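You operate a simulated robot arm through the tools that you are given. There is no shell and no other tool.

Carry out the task below with a simulated robot arm. There is one attempt and no reset: what you move stays moved.

JOB
Close both bridge guides to small, clamp them and lower both wheel arms.

Only the result counts: the job must be done as asked and must still hold three seconds after the hand-in. Knocking over, shifting, dropping, spilling or breaking anything else fails it.

ROBOT AND FRAMES
A 7-joint arm with a two-finger gripper on a trunk, on a base that moves. Base frame: it is fixed to the floor where the robot stands at the start and does not move with it; the origin is under the middle of the robot, x ahead of it, y to its left, z up; the surface under the hand at the start is at about z = 860. Readings come in mm, degrees, newtons and seconds.
With the tool pointing down near the work surface it reaches from about 100 to 460 mm from the robot's upright axis, wherever it stands. Its first joint turns from -143.0 to 143.0 degrees. Places, roughly: bridge clamp a [1000, -200, 1000]; bridge clamp b [700, 100, 1000]; bridge guide a [900, -300, 900]; bridge guide b [600, 0, 900]; green wheel arm [600, -300, 1000]; yellow wheel arm [800, 0, 1000]. Payload 1.47 kg.
The TCP is the grasp point between the finger pads, 16 mm short of the fingertips. In the tool frame z runs along the fingers and y along their closing line. The gripper opens to 87 mm; its body begins 55 mm behind the TCP.
Orientation is that of the tool frame in the base frame, as [roll, pitch, yaw] about the fixed x, y, z axes, in that order (R = Rz(yaw) Ry(pitch) Rx(roll)). With the fingers straight down and closing along the base's y, the tool's x points along the base's -x, its y along +y and its z along -z.

CONTROLS
- The arm moves only by the tool jog_arm. Its argument "targets" is a list of rows, each a list of 7 numbers: the turn, a rotation vector about the base's x, y, z in degrees, then the shift along the base's x, y, z in mm, then the finger opening in mm, from 0 to 87. In form: [[wx, wy, wz, x, y, z, jaw], ...]. A call has 1 to 20 rows; each row is the pose to reach, as a shift and turn from the pose commanded when the call began. Each row takes 0.2 s and may step no farther than 50 mm and 8.6 degrees from the row before; otherwise, or with a gripper value out of range, the whole call is refused. Where a pose cannot be reached the arm comes as near as it can. A force on the tool above 90 N (or 10 N above the force at the start of the call, whichever is more), or a blocked arm, ends the call early, and 0.2 s more pass. Each finger travels about 45 mm/s and halts on what it meets, pressing with about 28 N; the grip force reading is that of the motor and also rises with nothing between the fingers. The clock runs only during rows and for 0.2 s after the last one: add rows that repeat a pose to give the fingers time. The reply holds the time, the measured pose of the TCP, the force on the tool along the base axes, the opening and the grip force, in the units named above and with some noise, with the torque about the TCP (base axes, N m) and any sound that the robot's microphone picked up.
- Cameras (640 x 400 px; columns grow to the right, rows downward): "scene" is now at [106.9, -53.3, 1653]; the picture's right is [-0.83, -0.56, 0.00], its down [-0.48, 0.70, -0.53] and it looks along [0.30, -0.44, -0.85] (base axes); focal length 225 px, centre (320, 200). "wrist" rides on the gripper at [73, 12, -90] in the tool frame; the picture's right is [-0.16, 0.99, 0.00], its down [-0.72, -0.12, -0.68] and it looks along [-0.67, -0.11, 0.73] (tool axes); focal length 247 px, centre (320, 200). There is no depth. A picture from a camera that has moved, and an enlarged one, comes with that camera's place and axes in the base frame and with its lens. The place of the scene camera against the robot may be out by one fixed shift of up to 25 mm in any direction.
- grab_frame(camera): a new picture of that camera. The clock stands still meanwhile.
- move_column(by): slides the trunk up (or, below 0, down) by that many mm; the arm and the scene camera ride with it, the base frame stays. It gives what a move gives, with no picture.
- drive_base(legs): drives the robot by 1 to 6 legs, each [ahead, left, turn to the left] in mm, mm and degrees, along the robot's own axes; the way and the turn of a leg run together, so that a leg with both is an arc; at most 1500 mm and 180 degrees a leg. The arm and the cameras ride along, it lands a little off, and it stops where it bumps. It gives what a move gives.
- turn_head(pan, tilt): turns the head with the scene camera to pan (to the left, within 86 degrees either way) and tilt (down, from -29 to 69), counted from straight ahead of the robot. It gives what a move gives.
- enlarge(camera, box): a new picture of the part [left, top, right, bottom] of that camera's present view, enlarged. The clock stands still meanwhile.
- finish_job(): hands the job in; it is judged then, once.

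Places have to be worked out from the pictures, the camera data and where the tool is seen. Open the gripper and draw the arm clear of the work before you hand the job in, unless the task says otherwise.

The tools are called after "Call:" as a command line: name --pt "numbers of a row" for each row, then --argument value for the rest, lists and objects as JSON in quotes. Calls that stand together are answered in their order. jog_arm: Moves the arm, as the interface text tells. Its arguments: {"type":"object","properties":{"targets":{"type":"array","items":{"type":"array","items":{"type":"number"}}}},"required":["targets"]} The other tools are called the same way: move_column (by) moves the trunk up or down; drive_base (legs) drives the base; turn_head (pan, tilt) turns the head that bears the scene camera; grab_frame (camera) takes a picture; enlarge (camera, box) takes an enlarged picture of a part of a camera's view; finish_job () hands the job in.

At the start:

```text
clock: 0.0
position: [499.7, -2.1, 1285.7]
tool_rot: [-179.9, 0.0, 180.0]
contact_force: [0.7, 0.3, -0.1]
moment: [0.02, 0.0, -0.03]
gripper_width: 86.8
finger_force: 0.0
trunk travel left (down, up): [-990.0, 250.0]
robot x, y, heading: [-0.6, -0.1, 0.1]
head pan, tilt (commanded): [-0.1, 61.9]
```

scene: 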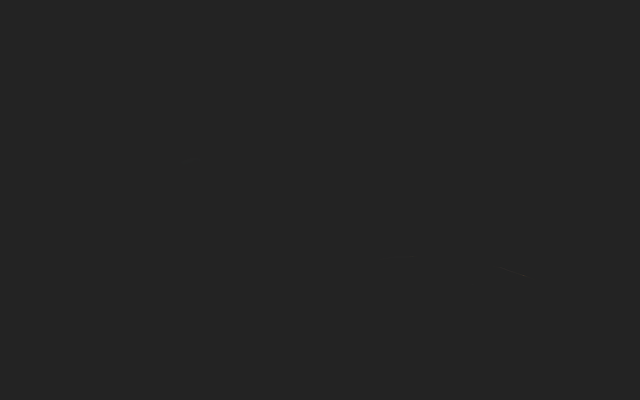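
wrist: 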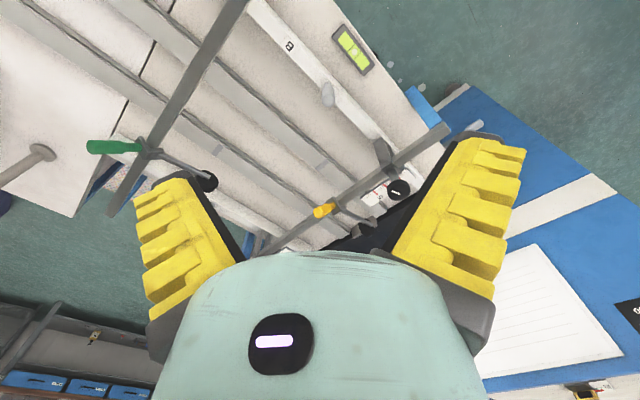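

The scene picture is almost entirely dark, perhaps blocked by the arm or trunk, while the wrist shows a bench with rails and two bars with green and yellow handles. I'll take fresh pictures first.

Call:
grab_frame --camera "scene"

Call:
enlarge --camera "wrist" --box '[0, 0, 450, 260]'

```text
taken
camera scene: at [106.9, -53.3, 1653.0], right [-0.83, -0.56, 0.0], down [-0.48, 0.7, -0.53], along [0.3, -0.44, -0.85], focal length 225 px, centre (320, 200)
```

scene: 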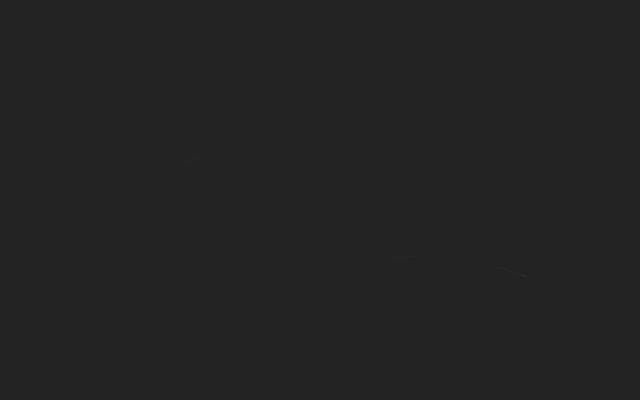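

```text
1.42 times, centred on (225, 130) of wrist
camera zoom: at [426.1, 11.3, 1376.2], right [0.16, 0.99, 0.0], down [0.72, -0.12, 0.68], along [0.67, -0.11, -0.73], focal length 351 px, centre (455, 300)
```

zoom: 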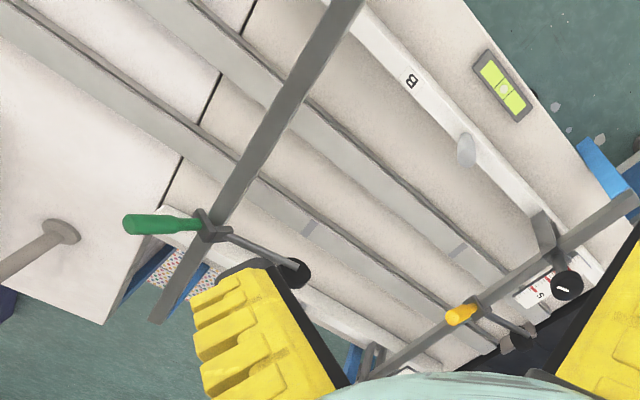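

The scene camera looks toward heading about -56° even with pan ~0 and it sees something dark and close (likely the arm). I'll turn the head to see how pan maps to view direction.

Call:
turn_head --pan 50 --tilt 45

Call:
grab_frame --camera "scene"

```text
clock: 1.2
position: [499.2, -1.4, 1285.7]
tool_rot: [-180.0, -0.1, 179.9]
contact_force: [-0.1, 0.9, 0.3]
moment: [-0.01, 0.03, -0.03]
gripper_width: 86.9
finger_force: 0.1
trunk travel left (down, up): [-990.0, 250.0]
robot x, y, heading: [-1.6, 0.6, 0.0]
head pan, tilt (commanded): [50.0, 45.0]
```

```text
taken
camera scene: at [110.4, -58.9, 1661.1], right [-0.83, -0.56, 0.0], down [-0.44, 0.65, -0.62], along [0.35, -0.51, -0.78], focal length 225 px, centre (320, 200)
```

scene: 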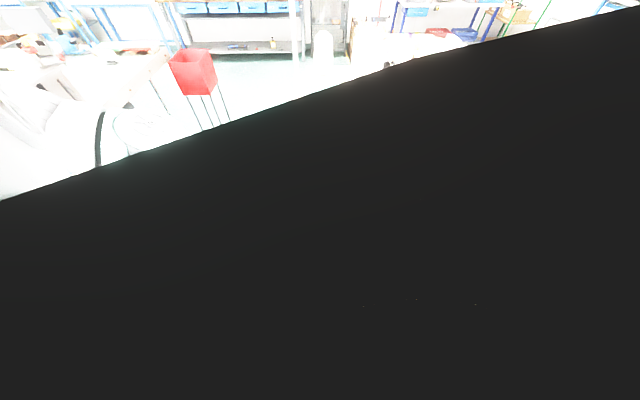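

The tilt changed but the pan direction did not, so the head may be still moving or jammed. I'll let time pass with a null arm row and look again.

Call:
jog_arm --pt "0 0 0 0 0 0 86" --pt "0 0 0 0 0 0 86" --pt "0 0 0 0 0 0 86"

Call:
grab_frame --camera "scene"

```text
clock: 2.0
position: [498.3, -2.4, 1285.0]
tool_rot: [-179.9, 0.1, 179.9]
contact_force: [0.0, -0.5, -0.1]
moment: [0.01, -0.02, 0.02]
gripper_width: 86.4
finger_force: 0.0
trunk travel left (down, up): [-990.0, 250.0]
robot x, y, heading: [-1.5, -1.2, -0.2]
head pan, tilt (commanded): [50.0, 45.0]
```

```text
taken
camera scene: at [111.3, -59.9, 1662.9], right [-0.83, -0.56, 0.0], down [-0.43, 0.64, -0.64], along [0.36, -0.53, -0.77], focal length 225 px, centre (320, 200)
```

scene: 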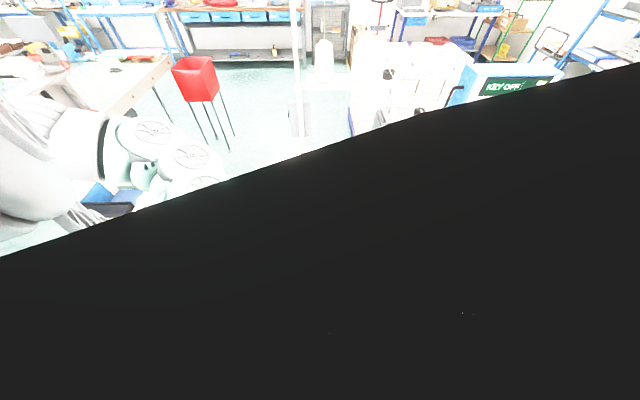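

The pan stayed at heading ≈ -56°, only tilt crept up. I'll test whether the pan responds to a negative command and a lower tilt.

Call:
turn_head --pan -60 --tilt 30

Call:
grab_frame --camera "scene"

```text
clock: 3.9
position: [499.2, -1.5, 1285.6]
tool_rot: [179.9, 0.0, -180.0]
contact_force: [0.8, -0.9, -0.8]
moment: [-0.02, 0.02, 0.0]
gripper_width: 86.3
finger_force: 0.1
trunk travel left (down, up): [-990.0, 250.0]
robot x, y, heading: [0.8, 0.7, -0.0]
head pan, tilt (commanded): [-60.0, 30.0]
```

```text
taken
camera scene: at [113.4, -74.8, 1692.8], right [-0.87, -0.5, 0.0], down [-0.25, 0.43, -0.87], along [0.43, -0.75, -0.5], focal length 225 px, centre (320, 200)
```

scene: 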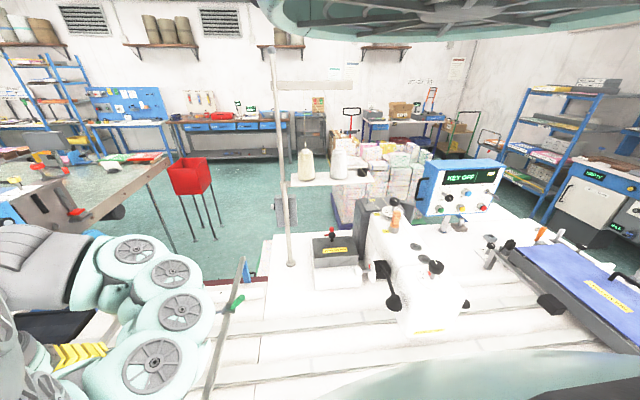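

With pan -60 the view is clear: a machine bed with rails lies to the robot's right, a control panel shows "KEY OFF", and the green handled arm is at lower left. I'll try a smaller pan to see the work ahead.

Call:
turn_head --pan -30 --tilt 30

Call:
grab_frame --camera "scene"

```text
clock: 4.8
position: [498.8, 0.1, 1284.5]
tool_rot: [180.0, 0.0, -180.0]
contact_force: [-0.4, 0.3, 1.0]
moment: [0.02, 0.03, -0.01]
gripper_width: 86.6
finger_force: 0.1
trunk travel left (down, up): [-990.0, 250.0]
robot x, y, heading: [1.9, -2.5, -0.1]
head pan, tilt (commanded): [-30.0, 30.0]
```

```text
taken
camera scene: at [118.9, -71.3, 1692.9], right [-0.83, -0.56, 0.0], down [-0.28, 0.41, -0.87], along [0.49, -0.72, -0.5], focal length 225 px, centre (320, 200)
```

scene: 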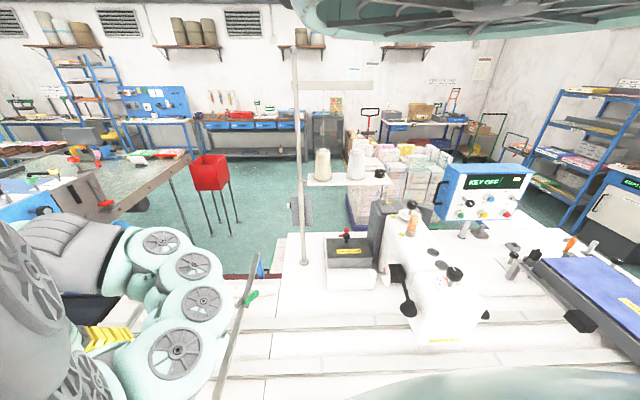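

The pan seems to be stopped at about -56°, so the scene camera sees only the right-hand side unless I turn the base. I'll use the wrist camera in detail on the bridges and labels.

Call:
enlarge --camera "wrist" --box '[280, 100, 460, 240]'

Call:
enlarge --camera "wrist" --box '[70, 80, 270, 210]'

Call:
enlarge --camera "wrist" --box '[230, 0, 450, 140]'

Call:
enlarge --camera "scene" --box '[200, 200, 520, 400]'

```text
2.86 times, centred on (370, 170) of wrist
camera zoom: at [426.1, 11.4, 1376.2], right [0.16, 0.99, 0.0], down [0.72, -0.12, 0.68], along [0.67, -0.11, -0.73], focal length 706 px, centre (177, 286)
```

zoom: 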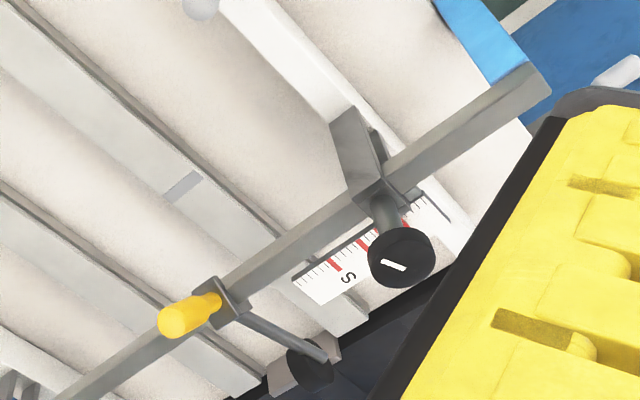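

```text
3.08 times, centred on (170, 145) of wrist
camera zoom: at [426.1, 11.4, 1376.2], right [0.16, 0.99, 0.0], down [0.72, -0.12, 0.68], along [0.67, -0.11, -0.73], focal length 760 px, centre (782, 369)
```

zoom: 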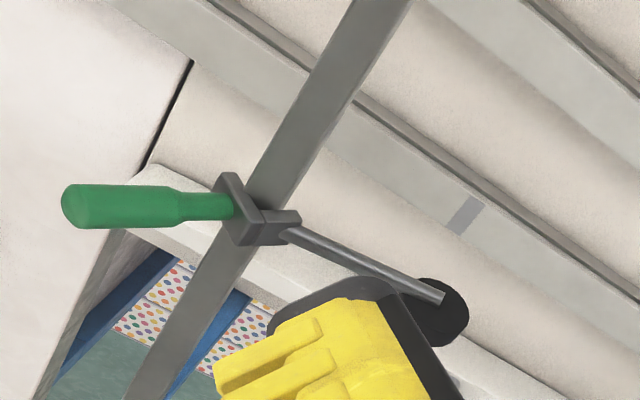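

```text
2.86 times, centred on (340, 70) of wrist
camera zoom: at [426.1, 11.4, 1376.2], right [0.16, 0.99, 0.0], down [0.72, -0.12, 0.68], along [0.67, -0.11, -0.73], focal length 706 px, centre (263, 571)
```

zoom: 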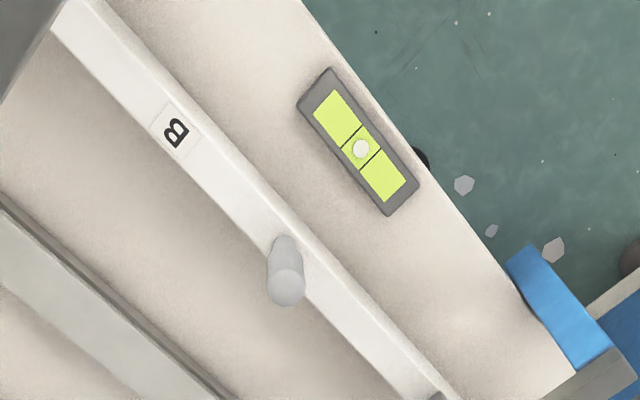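

```text
2.00 times, centred on (360, 300) of scene
camera zoom: at [118.9, -71.3, 1692.9], right [-0.83, -0.56, 0.0], down [-0.28, 0.41, -0.87], along [0.49, -0.72, -0.5], focal length 451 px, centre (240, 0)
```

zoom: 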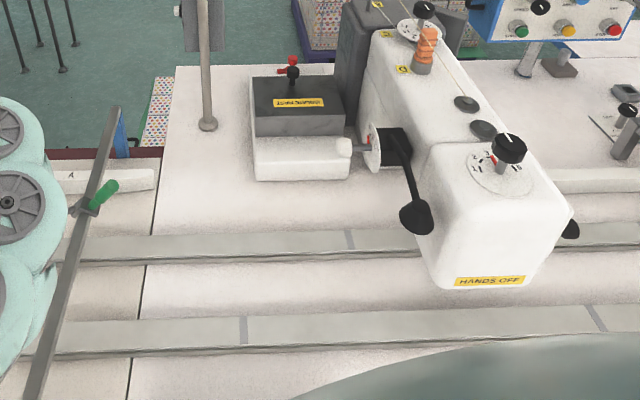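

Labels resolve: guide B with a peg handle and a level vial by the near bed edge, the clamp-b knob near an "S" scale, yellow and green wheel arms on two bridges; the belts run at about 35° heading. I'll look further right and down with the head to judge the gap between my base and the bed.

Call:
turn_head --pan -75 --tilt 65

Call:
grab_frame --camera "scene"

```text
clock: 5.9
position: [498.7, -0.1, 1284.9]
tool_rot: [-179.9, 0.0, 180.0]
contact_force: [-0.7, 0.3, 0.7]
moment: [-0.03, -0.01, -0.03]
gripper_width: 86.2
finger_force: 0.1
trunk travel left (down, up): [-990.0, 250.0]
robot x, y, heading: [-3.8, 1.1, -0.1]
head pan, tilt (commanded): [-75.0, 65.0]
```

```text
taken
camera scene: at [83.9, -55.2, 1645.3], right [-0.97, -0.26, 0.0], down [-0.24, 0.88, -0.42], along [0.11, -0.41, -0.91], focal length 225 px, centre (320, 200)
```

scene: 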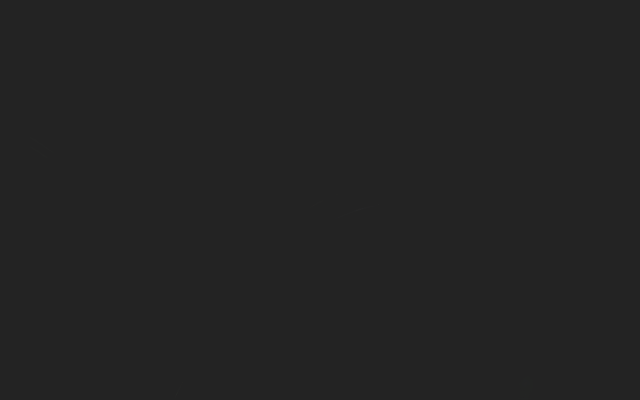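

Looking steeply down only shows the robot's own dark body, so tilt near 30° is the useful range. I'll set the head to its leftmost useful pan and turn the base left in place by 30° so the camera faces the work.

Call:
turn_head --pan -56 --tilt 32

Call:
drive_base --legs '[[0, 0, 30]]'

Call:
grab_frame --camera "scene"

Call:
grab_frame --camera "wrist"

```text
clock: 6.9
position: [498.4, -1.4, 1286.0]
tool_rot: [180.0, 0.0, 180.0]
contact_force: [-0.2, -1.0, -0.1]
moment: [-0.03, 0.0, -0.03]
gripper_width: 86.2
finger_force: 0.1
trunk travel left (down, up): [-990.0, 250.0]
robot x, y, heading: [0.5, -2.7, -0.0]
head pan, tilt (commanded): [-56.0, 32.0]
```

```text
clock: 8.8
position: [433.3, 248.1, 1286.2]
tool_rot: [179.9, 0.0, -149.9]
contact_force: [-0.9, 0.0, 0.7]
moment: [0.0, 0.01, -0.03]
gripper_width: 86.2
finger_force: 0.0
trunk travel left (down, up): [-990.0, 250.0]
robot x, y, heading: [0.3, 2.5, 29.9]
head pan, tilt (commanded): [-56.0, 32.0]
```

```text
taken
camera scene: at [139.2, -0.6, 1689.7], right [-0.44, -0.9, 0.0], down [-0.48, 0.23, -0.85], along [0.76, -0.37, -0.53], focal length 225 px, centre (320, 200)
```

scene: 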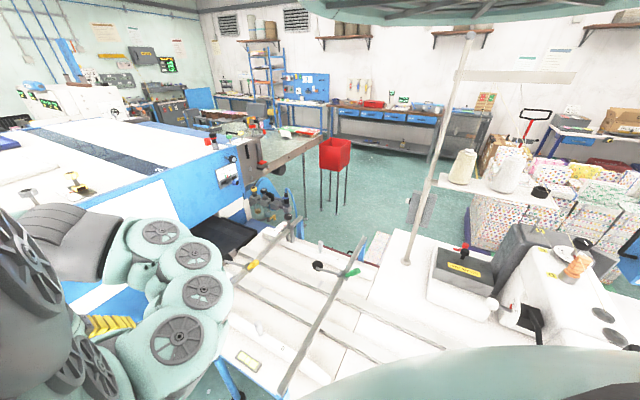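

```text
taken
camera wrist: at [363.7, 223.4, 1376.1], right [-0.36, 0.93, 0.0], down [0.68, 0.26, 0.68], along [0.64, 0.24, -0.73], focal length 247 px, centre (320, 200)
```

wrist: 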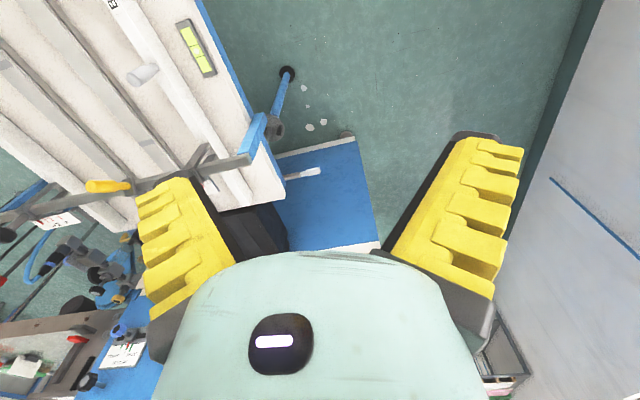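

The bed is a section between a large machine (left) and the sealing head (right); open floor lies beyond it. I'll enlarge the scene to judge the bed, bridges and whether the far side is accessible.

Call:
enlarge --camera "scene" --box '[180, 190, 420, 390]'

Call:
enlarge --camera "wrist" --box '[0, 0, 300, 240]'

Call:
enlarge --camera "scene" --box '[0, 100, 360, 260]'

```text
2.00 times, centred on (300, 290) of scene
camera zoom: at [139.2, -0.6, 1689.7], right [-0.44, -0.9, 0.0], down [-0.48, 0.23, -0.85], along [0.76, -0.37, -0.53], focal length 451 px, centre (360, 20)
```

zoom: 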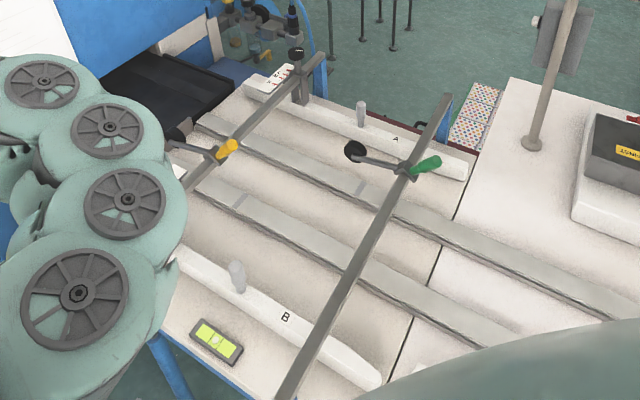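

```text
1.67 times, centred on (150, 120) of wrist
camera zoom: at [363.7, 223.4, 1376.1], right [-0.36, 0.93, 0.0], down [0.68, 0.26, 0.68], along [0.64, 0.24, -0.73], focal length 412 px, centre (603, 333)
```

zoom: 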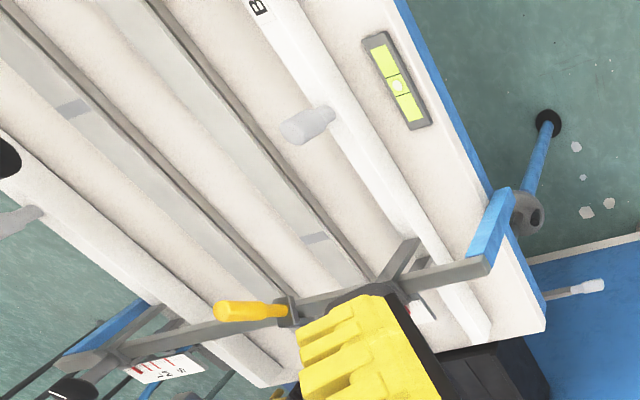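

```text
1.78 times, centred on (180, 180) of scene
camera zoom: at [139.2, -0.6, 1689.7], right [-0.44, -0.9, 0.0], down [-0.48, 0.23, -0.85], along [0.76, -0.37, -0.53], focal length 400 px, centre (569, 236)
```

zoom: 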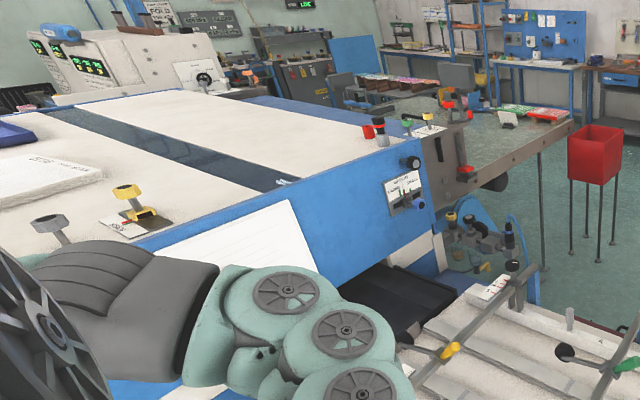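

Peg A is about [845,-348], peg B [591,4] (both ~z 900–970), clamp A about [1005,-250,1040], green mount about [617,-334,1000] and yellow mount about [807,-13,1000]. The far-side parts are beyond near-side reach, so I'll tuck the arm and raise the trunk so that I can safely turn and look for a way around.

Call:
jog_arm --pt "0 0 0 -40 -23 0 60" --pt "0 0 0 -80 -46 0 40" --pt "0 0 0 -120 -69 0 20" --pt "0 0 0 -160 -92 0 0" --pt "0 0 0 -180 -104 0 0"

Call:
move_column --by 150

Call:
grab_frame --camera "scene"

Call:
grab_frame --camera "wrist"

```text
clock: 10.0
position: [433.1, 249.4, 1286.6]
tool_rot: [179.9, 0.0, -149.9]
contact_force: [0.1, 0.0, -0.7]
moment: [-0.02, -0.03, -0.03]
gripper_width: 6.5
finger_force: 5.5
out of reach, approached as far as the arm can: row 1, 2, 3, 4, 5
trunk travel left (down, up): [-990.0, 250.0]
robot x, y, heading: [0.9, 0.2, 30.1]
head pan, tilt (commanded): [-56.0, 32.0]
```

```text
clock: 11.7
position: [432.9, 248.7, 1435.0]
tool_rot: [-179.9, 0.0, -150.0]
contact_force: [0.5, -0.4, 0.4]
moment: [0.01, 0.02, 0.01]
gripper_width: 0.0
finger_force: 28.0
trunk travel left (down, up): [-1140.0, 100.0]
robot x, y, heading: [-0.4, -1.4, 30.3]
head pan, tilt (commanded): [-56.0, 32.0]
```

```text
taken
camera scene: at [139.2, -0.6, 1839.7], right [-0.44, -0.9, 0.0], down [-0.48, 0.23, -0.85], along [0.76, -0.37, -0.53], focal length 225 px, centre (320, 200)
```

scene: 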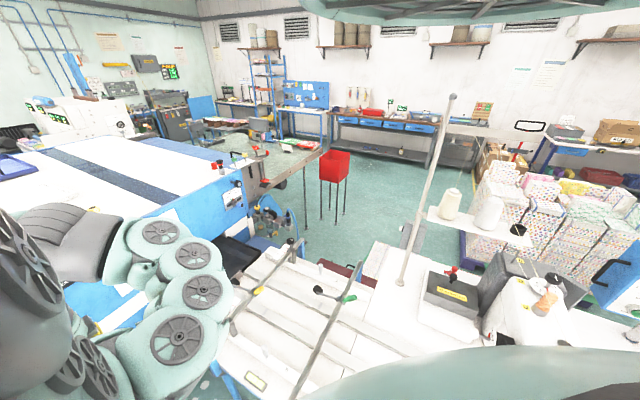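

```text
taken
camera wrist: at [363.6, 223.4, 1526.1], right [-0.36, 0.93, 0.0], down [0.68, 0.26, 0.68], along [0.64, 0.24, -0.73], focal length 247 px, centre (320, 200)
```

wrist: 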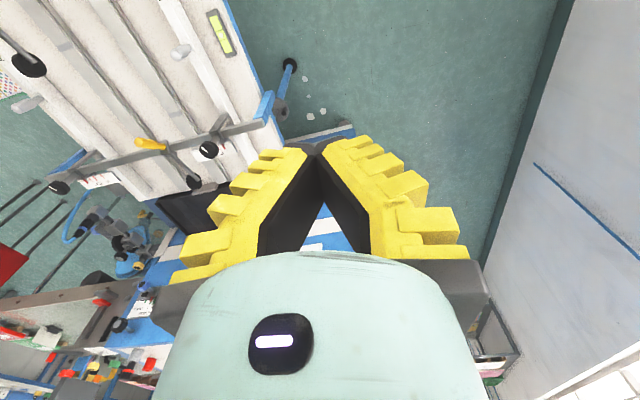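

The arm cannot pull inward at this height with the tool down, so it stays at 500 mm, high above everything. The floor to my left is clear for about a metre, so I'll back away from the machine by 150 mm and turn left to survey the room.

Call:
drive_base --legs '[[0, 150, 0], [0, 0, 90]]'

Call:
grab_frame --camera "scene"

Call:
grab_frame --camera "wrist"

```text
clock: 16.9
position: [-320.1, 566.0, 1435.8]
tool_rot: [179.9, 0.0, -60.6]
contact_force: [0.1, -0.1, -0.3]
moment: [0.03, 0.01, -0.02]
gripper_width: 0.0
finger_force: 28.3
trunk travel left (down, up): [-1140.0, 100.0]
robot x, y, heading: [-77.7, 131.9, 119.3]
head pan, tilt (commanded): [-56.0, 32.0]
```

```text
taken
camera scene: at [-71.8, 275.3, 1839.7], right [0.89, -0.45, 0.0], down [-0.24, -0.47, -0.85], along [0.38, 0.76, -0.53], focal length 225 px, centre (320, 200)
```

scene: 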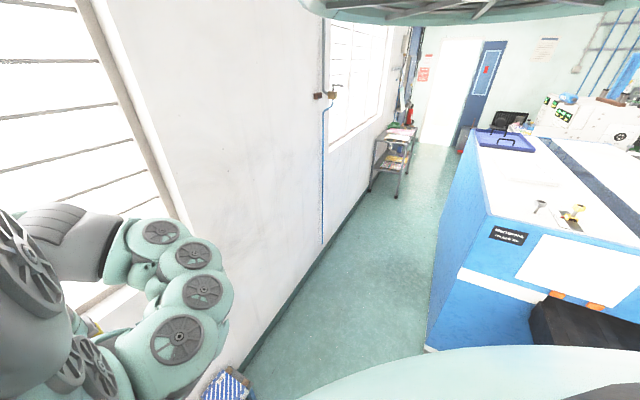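

```text
taken
camera wrist: at [-293.9, 498.2, 1526.1], right [-0.94, -0.35, 0.0], down [-0.25, 0.69, 0.68], along [-0.24, 0.64, -0.73], focal length 247 px, centre (320, 200)
```

wrist: 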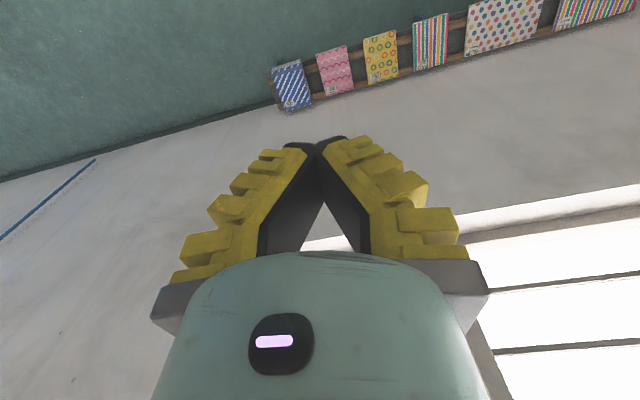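

This shows a corridor between the wall and the big machine leading to a door at the far end. I'll turn another 100° to see what lies behind and to the other side.

Call:
drive_base --legs '[[0, 0, 100]]'

Call:
grab_frame --camera "scene"

Call:
turn_head --pan -86 --tilt 25

Call:
grab_frame --camera "scene"

```text
clock: 21.6
position: [-460.4, -186.9, 1435.6]
tool_rot: [-180.0, 0.0, 39.7]
contact_force: [-0.2, -0.2, -0.6]
moment: [-0.01, 0.0, 0.0]
gripper_width: 0.0
finger_force: 27.9
trunk travel left (down, up): [-1140.0, 100.0]
robot x, y, heading: [-76.1, 128.9, -140.2]
head pan, tilt (commanded): [-56.0, 32.0]
```

```text
taken
camera scene: at [-217.4, 114.7, 1839.7], right [0.28, 0.96, 0.0], down [0.51, -0.15, -0.85], along [-0.81, 0.24, -0.53], focal length 225 px, centre (320, 200)
```

scene: 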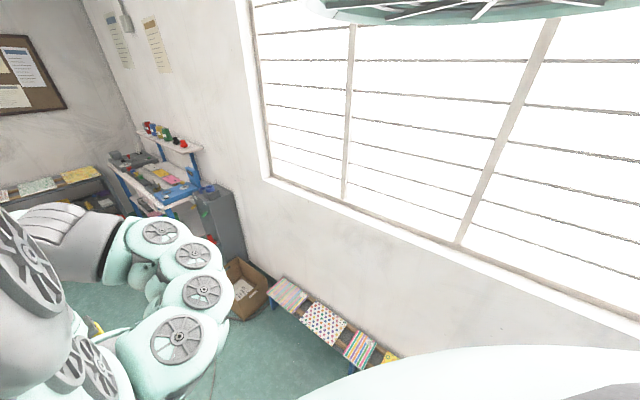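

```text
clock: 22.5
position: [-460.7, -185.8, 1435.7]
tool_rot: [-179.9, 0.0, 39.7]
contact_force: [-0.7, -0.4, 0.1]
moment: [-0.01, 0.0, -0.03]
gripper_width: 0.2
finger_force: 28.4
trunk travel left (down, up): [-1140.0, 100.0]
robot x, y, heading: [-78.8, 132.7, -140.2]
head pan, tilt (commanded): [-85.9, 25.0]
```

```text
taken
camera scene: at [-195.2, 156.1, 1850.8], right [0.72, 0.69, 0.0], down [0.29, -0.31, -0.91], along [-0.63, 0.65, -0.42], focal length 225 px, centre (320, 200)
```

scene: 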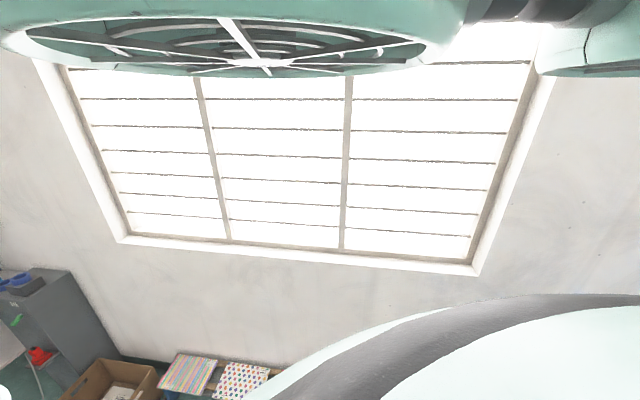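

Behind me is the wall with a low shelf. I'll turn another 55° to see along the right end of the machine line.

Call:
turn_head --pan -56 --tilt 28

Call:
drive_base --legs '[[0, 0, 55]]'

Call:
grab_frame --camera "scene"

Call:
drive_base --legs '[[0, 0, 50]]'

Call:
grab_frame --camera "scene"

```text
clock: 23.4
position: [-461.2, -187.1, 1435.4]
tool_rot: [180.0, 0.0, 39.7]
contact_force: [0.2, 0.2, -0.1]
moment: [0.02, -0.01, 0.01]
gripper_width: 0.0
finger_force: 28.1
trunk travel left (down, up): [-1140.0, 100.0]
robot x, y, heading: [-74.9, 128.9, -140.4]
head pan, tilt (commanded): [-56.0, 28.0]
```

```text
clock: 26.3
position: [-36.0, -366.5, 1434.9]
tool_rot: [180.0, 0.0, 94.7]
contact_force: [0.0, 0.2, -0.6]
moment: [0.0, 0.01, -0.01]
gripper_width: 0.0
finger_force: 27.5
trunk travel left (down, up): [-1140.0, 100.0]
robot x, y, heading: [-74.6, 129.5, -85.5]
head pan, tilt (commanded): [-56.0, 28.0]
```

```text
taken
camera scene: at [-142.8, 7.4, 1846.0], right [-0.63, 0.78, 0.0], down [0.37, 0.29, -0.88], along [-0.69, -0.55, -0.47], focal length 225 px, centre (320, 200)
```

scene: 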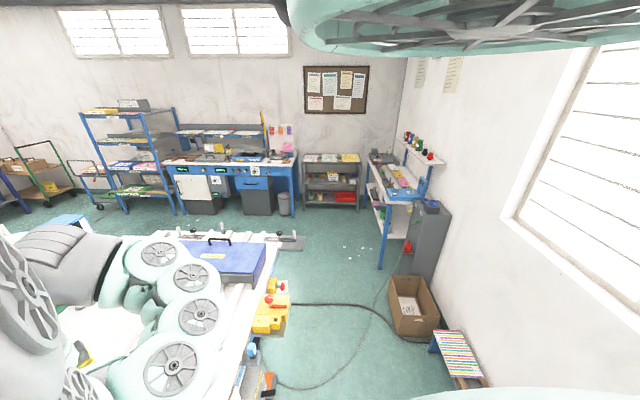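

```text
clock: 29.0
position: [331.2, -158.4, 1434.9]
tool_rot: [179.9, 0.1, 144.7]
contact_force: [-0.6, -0.4, -0.2]
moment: [-0.02, 0.01, 0.01]
gripper_width: 0.1
finger_force: 28.1
trunk travel left (down, up): [-1140.0, 100.0]
robot x, y, heading: [-77.0, 134.4, -35.4]
head pan, tilt (commanded): [-56.0, 28.0]
```

```text
taken
camera scene: at [-22.4, 2.7, 1846.0], right [-1.0, 0.02, 0.0], down [0.01, 0.47, -0.88], along [-0.02, -0.88, -0.47], focal length 225 px, centre (320, 200)
```

scene: 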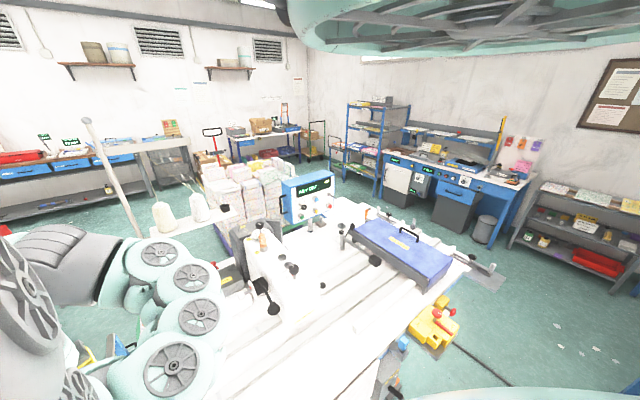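

The right end of the line is open: machine end near (-970,-970) with about 1.5 m to the back desks, then an aisle on the far side. A yellow device stands near the machine's right end, so I'll zoom to judge it and the route.

Call:
enlarge --camera "scene" --box '[300, 180, 560, 400]'

Call:
enlarge --camera "scene" --box '[130, 100, 350, 260]'

Call:
grab_frame --camera "wrist"

```text
1.82 times, centred on (430, 290) of scene
camera zoom: at [-22.4, 2.7, 1846.0], right [-1.0, 0.02, 0.0], down [0.01, 0.47, -0.88], along [-0.02, -0.88, -0.47], focal length 410 px, centre (120, 36)
```

zoom: 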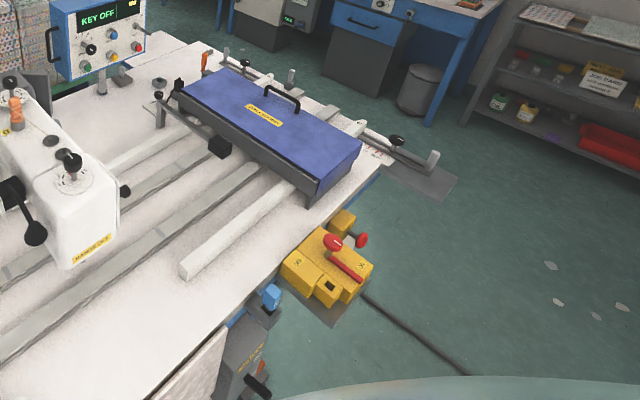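

```text
2.50 times, centred on (240, 180) of scene
camera zoom: at [-22.4, 2.7, 1846.0], right [-1.0, 0.02, 0.0], down [0.01, 0.47, -0.88], along [-0.02, -0.88, -0.47], focal length 563 px, centre (520, 250)
```

zoom: 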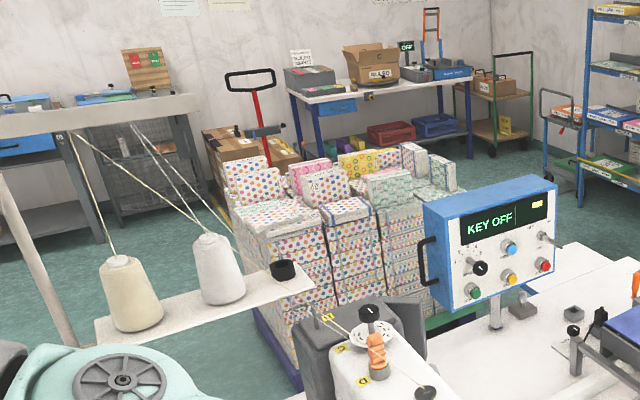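

```text
taken
camera wrist: at [278.2, -105.7, 1526.1], right [0.7, 0.72, 0.0], down [0.52, -0.51, 0.68], along [0.49, -0.48, -0.73], focal length 247 px, centre (320, 200)
```

wrist: 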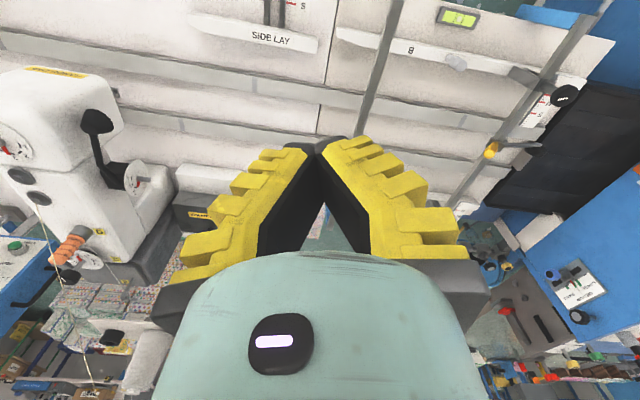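

The route is clear: a flat floor past the right end, then a >1 m aisle on the far side. Before approaching the machine I want to know my own base's footprint, so I'll yaw the tool by 170° to make the wrist camera look back at the robot.

Call:
jog_arm --pt "0 0 8.5 0 0 0 0" --pt "0 0 17 0 0 0 0" --pt "0 0 25.5 0 0 0 0" --pt "0 0 34 0 0 0 0" --pt "0 0 42.5 0 0 0 0" --pt "0 0 51 0 0 0 0" --pt "0 0 59.5 0 0 0 0" --pt "0 0 68 0 0 0 0" --pt "0 0 76.5 0 0 0 0" --pt "0 0 85 0 0 0 0" --pt "0 0 93.5 0 0 0 0" --pt "0 0 102 0 0 0 0" --pt "0 0 110.5 0 0 0 0" --pt "0 0 119 0 0 0 0" --pt "0 0 127.5 0 0 0 0" --pt "0 0 136 0 0 0 0" --pt "0 0 144.5 0 0 0 0" --pt "0 0 153 0 0 0 0" --pt "0 0 161.5 0 0 0 0" --pt "0 0 170 0 0 0 0"

Call:
grab_frame --camera "wrist"

```text
clock: 33.2
position: [330.3, -158.3, 1434.5]
tool_rot: [-180.0, 0.2, -45.1]
contact_force: [0.4, 0.3, 0.1]
moment: [-0.01, -0.02, -0.03]
gripper_width: 0.2
finger_force: 28.4
trunk travel left (down, up): [-1140.0, 100.0]
robot x, y, heading: [-75.7, 127.8, -35.4]
head pan, tilt (commanded): [-56.0, 28.0]
```

```text
taken
camera wrist: at [373.7, -217.1, 1525.5], right [-0.81, -0.59, 0.0], down [-0.43, 0.59, 0.68], along [-0.4, 0.55, -0.73], focal length 247 px, centre (320, 200)
```

wrist: 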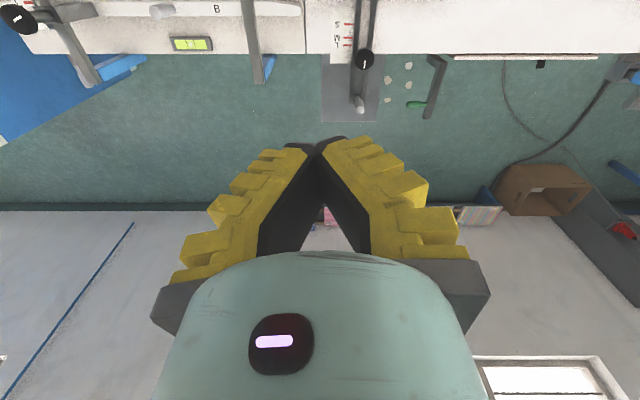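

Predicted floor position of my axis in this view is around pixel (347,93), exactly where a grey square appears. I'll enlarge that region to see whether it is my base and what the nearby handles are.

Call:
enlarge --camera "wrist" --box '[230, 0, 470, 150]'

Call:
enlarge --camera "wrist" --box '[0, 0, 240, 150]'

```text
2.67 times, centred on (350, 75) of wrist
camera zoom: at [373.7, -217.1, 1525.5], right [-0.81, -0.59, 0.0], down [-0.43, 0.59, 0.68], along [-0.4, 0.55, -0.73], focal length 659 px, centre (240, 533)
```

zoom: 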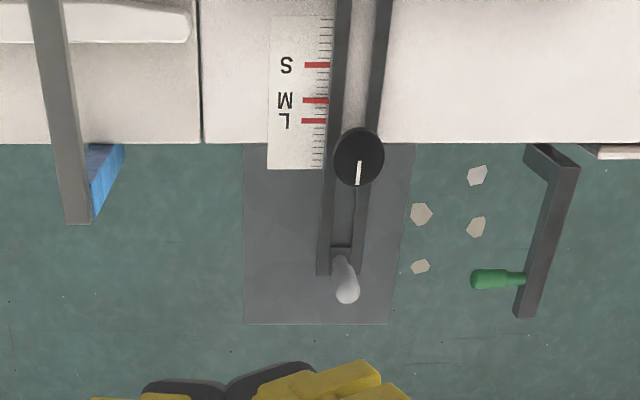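

```text
2.67 times, centred on (120, 75) of wrist
camera zoom: at [373.7, -217.1, 1525.5], right [-0.81, -0.59, 0.0], down [-0.43, 0.59, 0.68], along [-0.4, 0.55, -0.73], focal length 659 px, centre (853, 533)
```

zoom: 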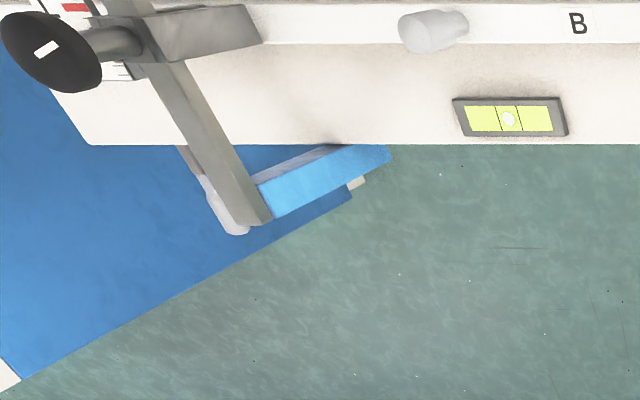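

The grey square is a plate under the protruding "side lay" handle (not part of this job), and my own base is not visible here. I'll turn the tool back and then test how far the arm reaches outward and with tilt.

Call:
jog_arm --pt "0 0 -8.5 0 0 0 0" --pt "0 0 -17 0 0 0 0" --pt "0 0 -25.5 0 0 0 0" --pt "0 0 -34 0 0 0 0" --pt "0 0 -42.5 0 0 0 0" --pt "0 0 -51 0 0 0 0" --pt "0 0 -59.5 0 0 0 0" --pt "0 0 -68 0 0 0 0" --pt "0 0 -76.5 0 0 0 0" --pt "0 0 -85 0 0 0 0" --pt "0 0 -93.5 0 0 0 0" --pt "0 0 -102 0 0 0 0" --pt "0 0 -110.5 0 0 0 0" --pt "0 0 -119 0 0 0 0" --pt "0 0 -127.5 0 0 0 0" --pt "0 0 -136 0 0 0 0" --pt "0 0 -144.5 0 0 0 0" --pt "0 0 -153 0 0 0 0" --pt "0 0 -161.5 0 0 0 0" --pt "0 0 -170 0 0 0 0"

Call:
jog_arm --pt "0 0 0 33 -23 0 0" --pt "0 0 0 66 -46 0 0" --pt "0 0 0 98 -70 0 0" --pt "0 0 0 130 -93 0 0"

```text
clock: 37.4
position: [330.7, -158.3, 1435.1]
tool_rot: [-179.9, 0.0, 144.6]
contact_force: [0.6, 0.5, -0.2]
moment: [0.03, -0.04, 0.0]
gripper_width: 0.0
finger_force: 28.0
trunk travel left (down, up): [-1140.0, 100.0]
robot x, y, heading: [-74.0, 128.1, -35.5]
head pan, tilt (commanded): [-56.0, 28.0]
```

```text
clock: 38.4
position: [475.4, -248.8, 1452.6]
tool_rot: [-178.1, 4.0, 149.2]
contact_force: [0.1, -2.4, -7.2]
moment: [0.27, -0.01, -0.05]
gripper_width: 0.0
finger_force: 28.1
out of reach, approached as far as the arm can: row 1, 2, 3
trunk travel left (down, up): [-1140.0, 100.0]
robot x, y, heading: [-74.6, 131.1, -35.4]
head pan, tilt (commanded): [-56.0, 28.0]
```

Oddly the last row was reachable: the TCP is now about 668 mm from the axis. I'll let it settle and read the pose.

Call:
jog_arm --pt "0 0 0 0 0 0 0" --pt "0 0 0 0 0 0 0"

Call:
grab_frame --camera "scene"

Call:
grab_frame --camera "wrist"

```text
clock: 39.0
position: [459.4, -252.1, 1435.7]
tool_rot: [-180.0, -0.1, 144.7]
contact_force: [0.7, 0.0, -0.5]
moment: [0.01, 0.0, -0.04]
gripper_width: 0.1
finger_force: 28.2
trunk travel left (down, up): [-1140.0, 100.0]
robot x, y, heading: [-71.8, 132.7, -35.6]
head pan, tilt (commanded): [-56.0, 28.0]
```

```text
taken
camera scene: at [-22.4, 2.7, 1846.0], right [-1.0, 0.02, 0.0], down [0.01, 0.47, -0.88], along [-0.02, -0.88, -0.47], focal length 225 px, centre (320, 200)
```

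scene: 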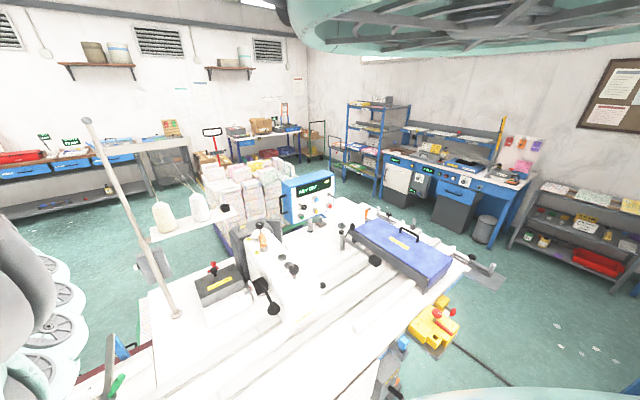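

```text
taken
camera wrist: at [407.3, -198.9, 1526.7], right [0.7, 0.72, 0.0], down [0.52, -0.51, 0.68], along [0.49, -0.47, -0.73], focal length 247 px, centre (320, 200)
```

wrist: 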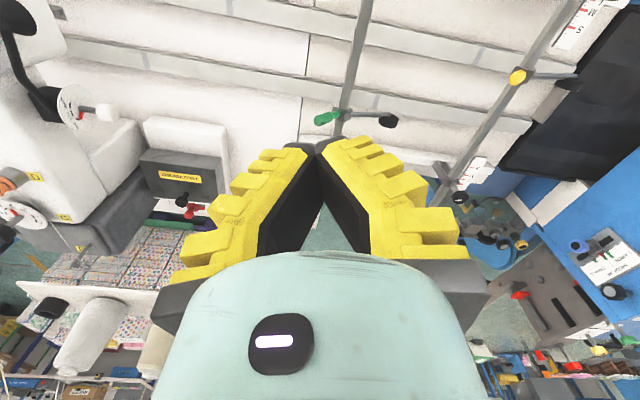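

Tool-down reach here is at least 656 mm, so reaching far-side parts from the near side may be possible with a lower trunk. I'll zoom on the bridges from this viewpoint to read the scales and clamps.

Call:
enlarge --camera "wrist" --box '[430, 0, 640, 130]'

Call:
enlarge --camera "wrist" --box '[290, 80, 430, 170]'

Call:
enlarge --camera "wrist" --box '[400, 120, 560, 220]'

```text
3.05 times, centred on (535, 65) of wrist
camera zoom: at [407.3, -198.9, 1526.7], right [0.7, 0.72, 0.0], down [0.52, -0.51, 0.68], along [0.49, -0.47, -0.73], focal length 753 px, centre (-335, 611)
```

zoom: 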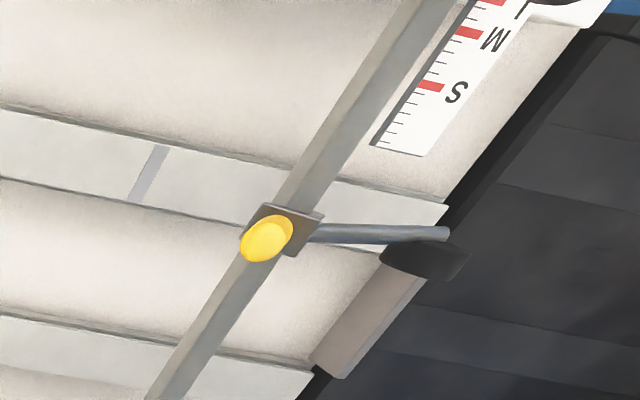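

```text
4.44 times, centred on (360, 125) of wrist
camera zoom: at [407.3, -198.9, 1526.7], right [0.7, 0.72, 0.0], down [0.52, -0.51, 0.68], along [0.49, -0.47, -0.73], focal length 1098 px, centre (142, 533)
```

zoom: 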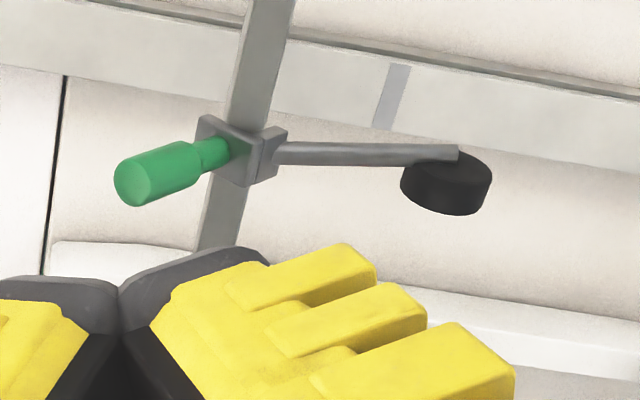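

```text
4.00 times, centred on (480, 170) of wrist
camera zoom: at [407.3, -198.9, 1526.7], right [0.7, 0.72, 0.0], down [0.52, -0.51, 0.68], along [0.49, -0.47, -0.73], focal length 988 px, centre (-320, 320)
```

zoom: 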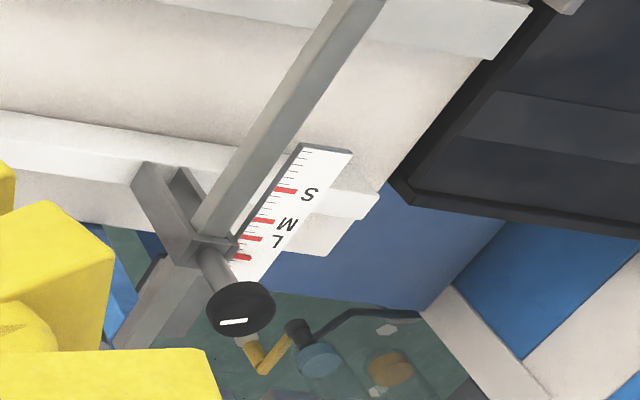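

Triangulating from several views: green mount ≈[605,-323,1005] with handle tip ≈[560,-353,1064] (45° up toward -v), yellow mount ≈[800,-15,998] with tip ≈[755,-46,1054]; knob B ≈[715,99,1060], knob A ≈[978,-242,1050], peg B top ≈[577,0,975]. I'll test how much further out the arm can go here in free air.

Call:
jog_arm --pt "0 0 0 20 -14 0 0" --pt "0 0 0 41 -29 0 0" --pt "0 0 0 61 -43 0 0" --pt "0 0 0 82 -57 0 0" --pt "0 0 0 82 -57 0 0"

```text
clock: 40.2
position: [531.4, -300.6, 1435.4]
tool_rot: [-179.8, 0.0, 144.8]
contact_force: [-1.2, -1.0, 0.2]
moment: [0.03, 0.01, 0.02]
gripper_width: 0.0
finger_force: 27.8
out of reach, approached as far as the arm can: row 4, 5
trunk travel left (down, up): [-1140.0, 100.0]
robot x, y, heading: [-72.5, 132.3, -35.4]
head pan, tilt (commanded): [-56.0, 28.0]
```

Maximum tool-down reach here is about 745 mm from the axis, so with a lowered trunk I can reach even guide A from the near side. Next I test moving back inward smoothly in this configuration.

Call:
jog_arm --pt "0 0 0 -33 23 0 0" --pt "0 0 0 -65 46 0 0" --pt "0 0 0 -98 70 0 0" --pt "0 0 0 -130 93 0 0" --pt "0 0 0 -163 116 0 0" --pt "0 0 0 -195 139 0 0" --pt "0 0 0 -228 163 0 0" --pt "0 0 0 -260 186 0 0"

```text
clock: 42.0
position: [483.0, -267.8, 1433.7]
tool_rot: [180.0, 0.0, 144.7]
contact_force: [1.6, 0.6, -0.3]
moment: [0.0, 0.0, -0.01]
gripper_width: 0.1
finger_force: 28.0
out of reach, approached as far as the arm can: row 2, 3, 4, 5, 6, 7, 8
trunk travel left (down, up): [-1140.0, 100.0]
robot x, y, heading: [-74.4, 129.6, -35.1]
head pan, tilt (commanded): [-56.0, 28.0]
```

Inward motion at this height stalls near 685 mm, so range depends on height. I'll test going 150 mm lower (still far above the bridges) and then inward.

Call:
jog_arm --pt "0 0 0 0 0 -40 0" --pt "0 0 0 0 0 -80 0" --pt "0 0 0 0 0 -120 0" --pt "0 0 0 0 0 -150 0" --pt "0 0 0 -33 23 -150 0" --pt "0 0 0 -65 46 -150 0" --pt "0 0 0 -98 70 -150 0" --pt "0 0 0 -130 93 -150 0" --pt "0 0 0 -163 116 -150 0" --pt "0 0 0 -195 139 -150 0"

```text
clock: 44.2
position: [326.8, -161.8, 1203.1]
tool_rot: [-179.8, -0.1, 144.9]
contact_force: [0.6, 0.2, 0.8]
moment: [-0.01, 0.04, 0.0]
gripper_width: 0.1
finger_force: 28.0
out of reach, approached as far as the arm can: row 7, 8, 9, 10
trunk travel left (down, up): [-1140.0, 100.0]
robot x, y, heading: [-76.8, 128.5, -35.5]
head pan, tilt (commanded): [-56.0, 28.0]
```

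The final pose [327,-162,1203] doesn't match simple geometry, so I need to know whether the commanded pose follows the actual one after an unreachable row. I'll send a null row and read.

Call:
jog_arm --pt "0 0 0 0 0 0 0" --pt "0 0 0 0 0 0 0"

Call:
grab_frame --camera "scene"

```text
clock: 44.8
position: [329.6, -159.4, 1204.3]
tool_rot: [179.9, -0.1, 144.8]
contact_force: [0.1, -0.2, -0.1]
moment: [-0.03, 0.03, -0.01]
gripper_width: 0.0
finger_force: 28.3
trunk travel left (down, up): [-1140.0, 100.0]
robot x, y, heading: [-76.7, 129.7, -35.4]
head pan, tilt (commanded): [-56.0, 28.0]
```

```text
taken
camera scene: at [-22.4, 2.7, 1846.0], right [-1.0, 0.02, 0.0], down [0.01, 0.47, -0.88], along [-0.02, -0.88, -0.47], focal length 225 px, centre (320, 200)
```

scene: 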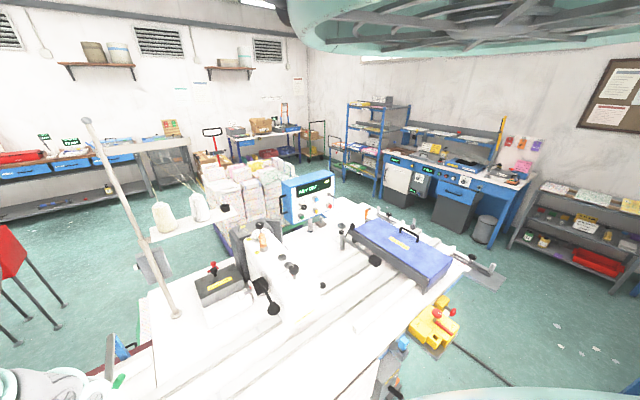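

Good: the commanded pose follows what was reached. I test inward motion from here at this height.

Call:
jog_arm --pt "0 0 0 -24 17 0 0" --pt "0 0 0 -49 35 0 0" --pt "0 0 0 -73 52 0 0" --pt "0 0 0 -98 70 0 0"

```text
clock: 45.8
position: [313.9, -152.4, 1192.3]
tool_rot: [-180.0, 0.0, 144.8]
contact_force: [0.2, 0.0, 0.0]
moment: [0.01, 0.01, -0.01]
gripper_width: 0.0
finger_force: 28.4
out of reach, approached as far as the arm can: row 1, 2, 3, 4
trunk travel left (down, up): [-1140.0, 100.0]
robot x, y, heading: [-75.6, 131.0, -35.5]
head pan, tilt (commanded): [-56.0, 28.0]
```

The tool-down working ring shifts inward as the tool goes lower relative to the trunk, so trunk height will select the reach. I'll raise the trunk for clearance, turn parallel to the machine (heading ~35°) and drive along it to about the middle of the bridges.

Call:
move_column --by 95

Call:
drive_base --legs '[[0, 0, 70], [440, 0, 0]]'

Call:
turn_head --pan -75 --tilt 38

Call:
grab_frame --camera "scene"

Call:
grab_frame --camera "wrist"

```text
clock: 47.1
position: [314.4, -152.2, 1285.6]
tool_rot: [180.0, 0.0, 144.6]
contact_force: [-0.7, 0.0, -0.2]
moment: [0.0, -0.01, 0.0]
gripper_width: 0.1
finger_force: 27.4
trunk travel left (down, up): [-1235.0, 5.0]
robot x, y, heading: [-77.6, 130.1, -35.6]
head pan, tilt (commanded): [-56.0, 28.0]
```

```text
clock: 52.7
position: [685.1, 644.2, 1287.6]
tool_rot: [180.0, 0.0, -145.4]
contact_force: [-0.2, 0.6, -0.1]
moment: [0.02, 0.02, 0.03]
gripper_width: 0.1
finger_force: 28.4
trunk travel left (down, up): [-1235.0, 5.0]
robot x, y, heading: [285.0, 374.9, 34.6]
head pan, tilt (commanded): [-56.0, 28.0]
```

```text
clock: 53.6
position: [685.0, 645.3, 1287.4]
tool_rot: [-180.0, 0.0, -145.5]
contact_force: [0.0, 0.0, 0.4]
moment: [0.0, 0.0, 0.0]
gripper_width: 0.0
finger_force: 27.8
trunk travel left (down, up): [-1235.0, 5.0]
robot x, y, heading: [282.1, 374.8, 34.8]
head pan, tilt (commanded): [-75.0, 38.0]
```

```text
taken
camera scene: at [405.9, 364.0, 1925.5], right [-0.65, -0.76, 0.0], down [-0.47, 0.4, -0.79], along [0.6, -0.51, -0.62], focal length 225 px, centre (320, 200)
```

scene: 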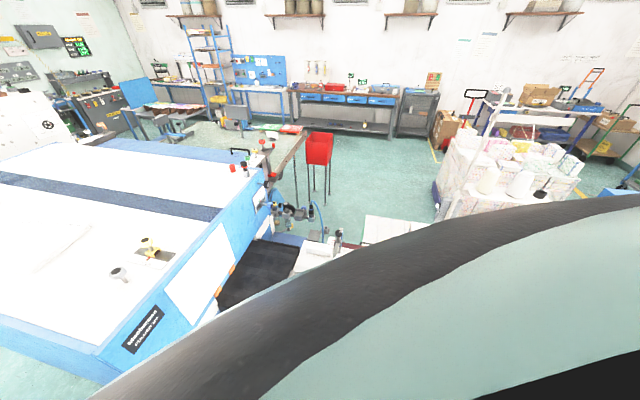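

```text
taken
camera wrist: at [618.4, 614.2, 1377.9], right [-0.43, 0.9, 0.0], down [0.66, 0.32, 0.68], along [0.61, 0.29, -0.73], focal length 247 px, centre (320, 200)
```

wrist: 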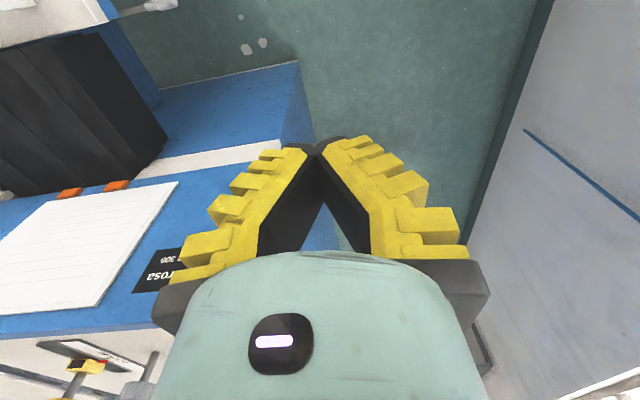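

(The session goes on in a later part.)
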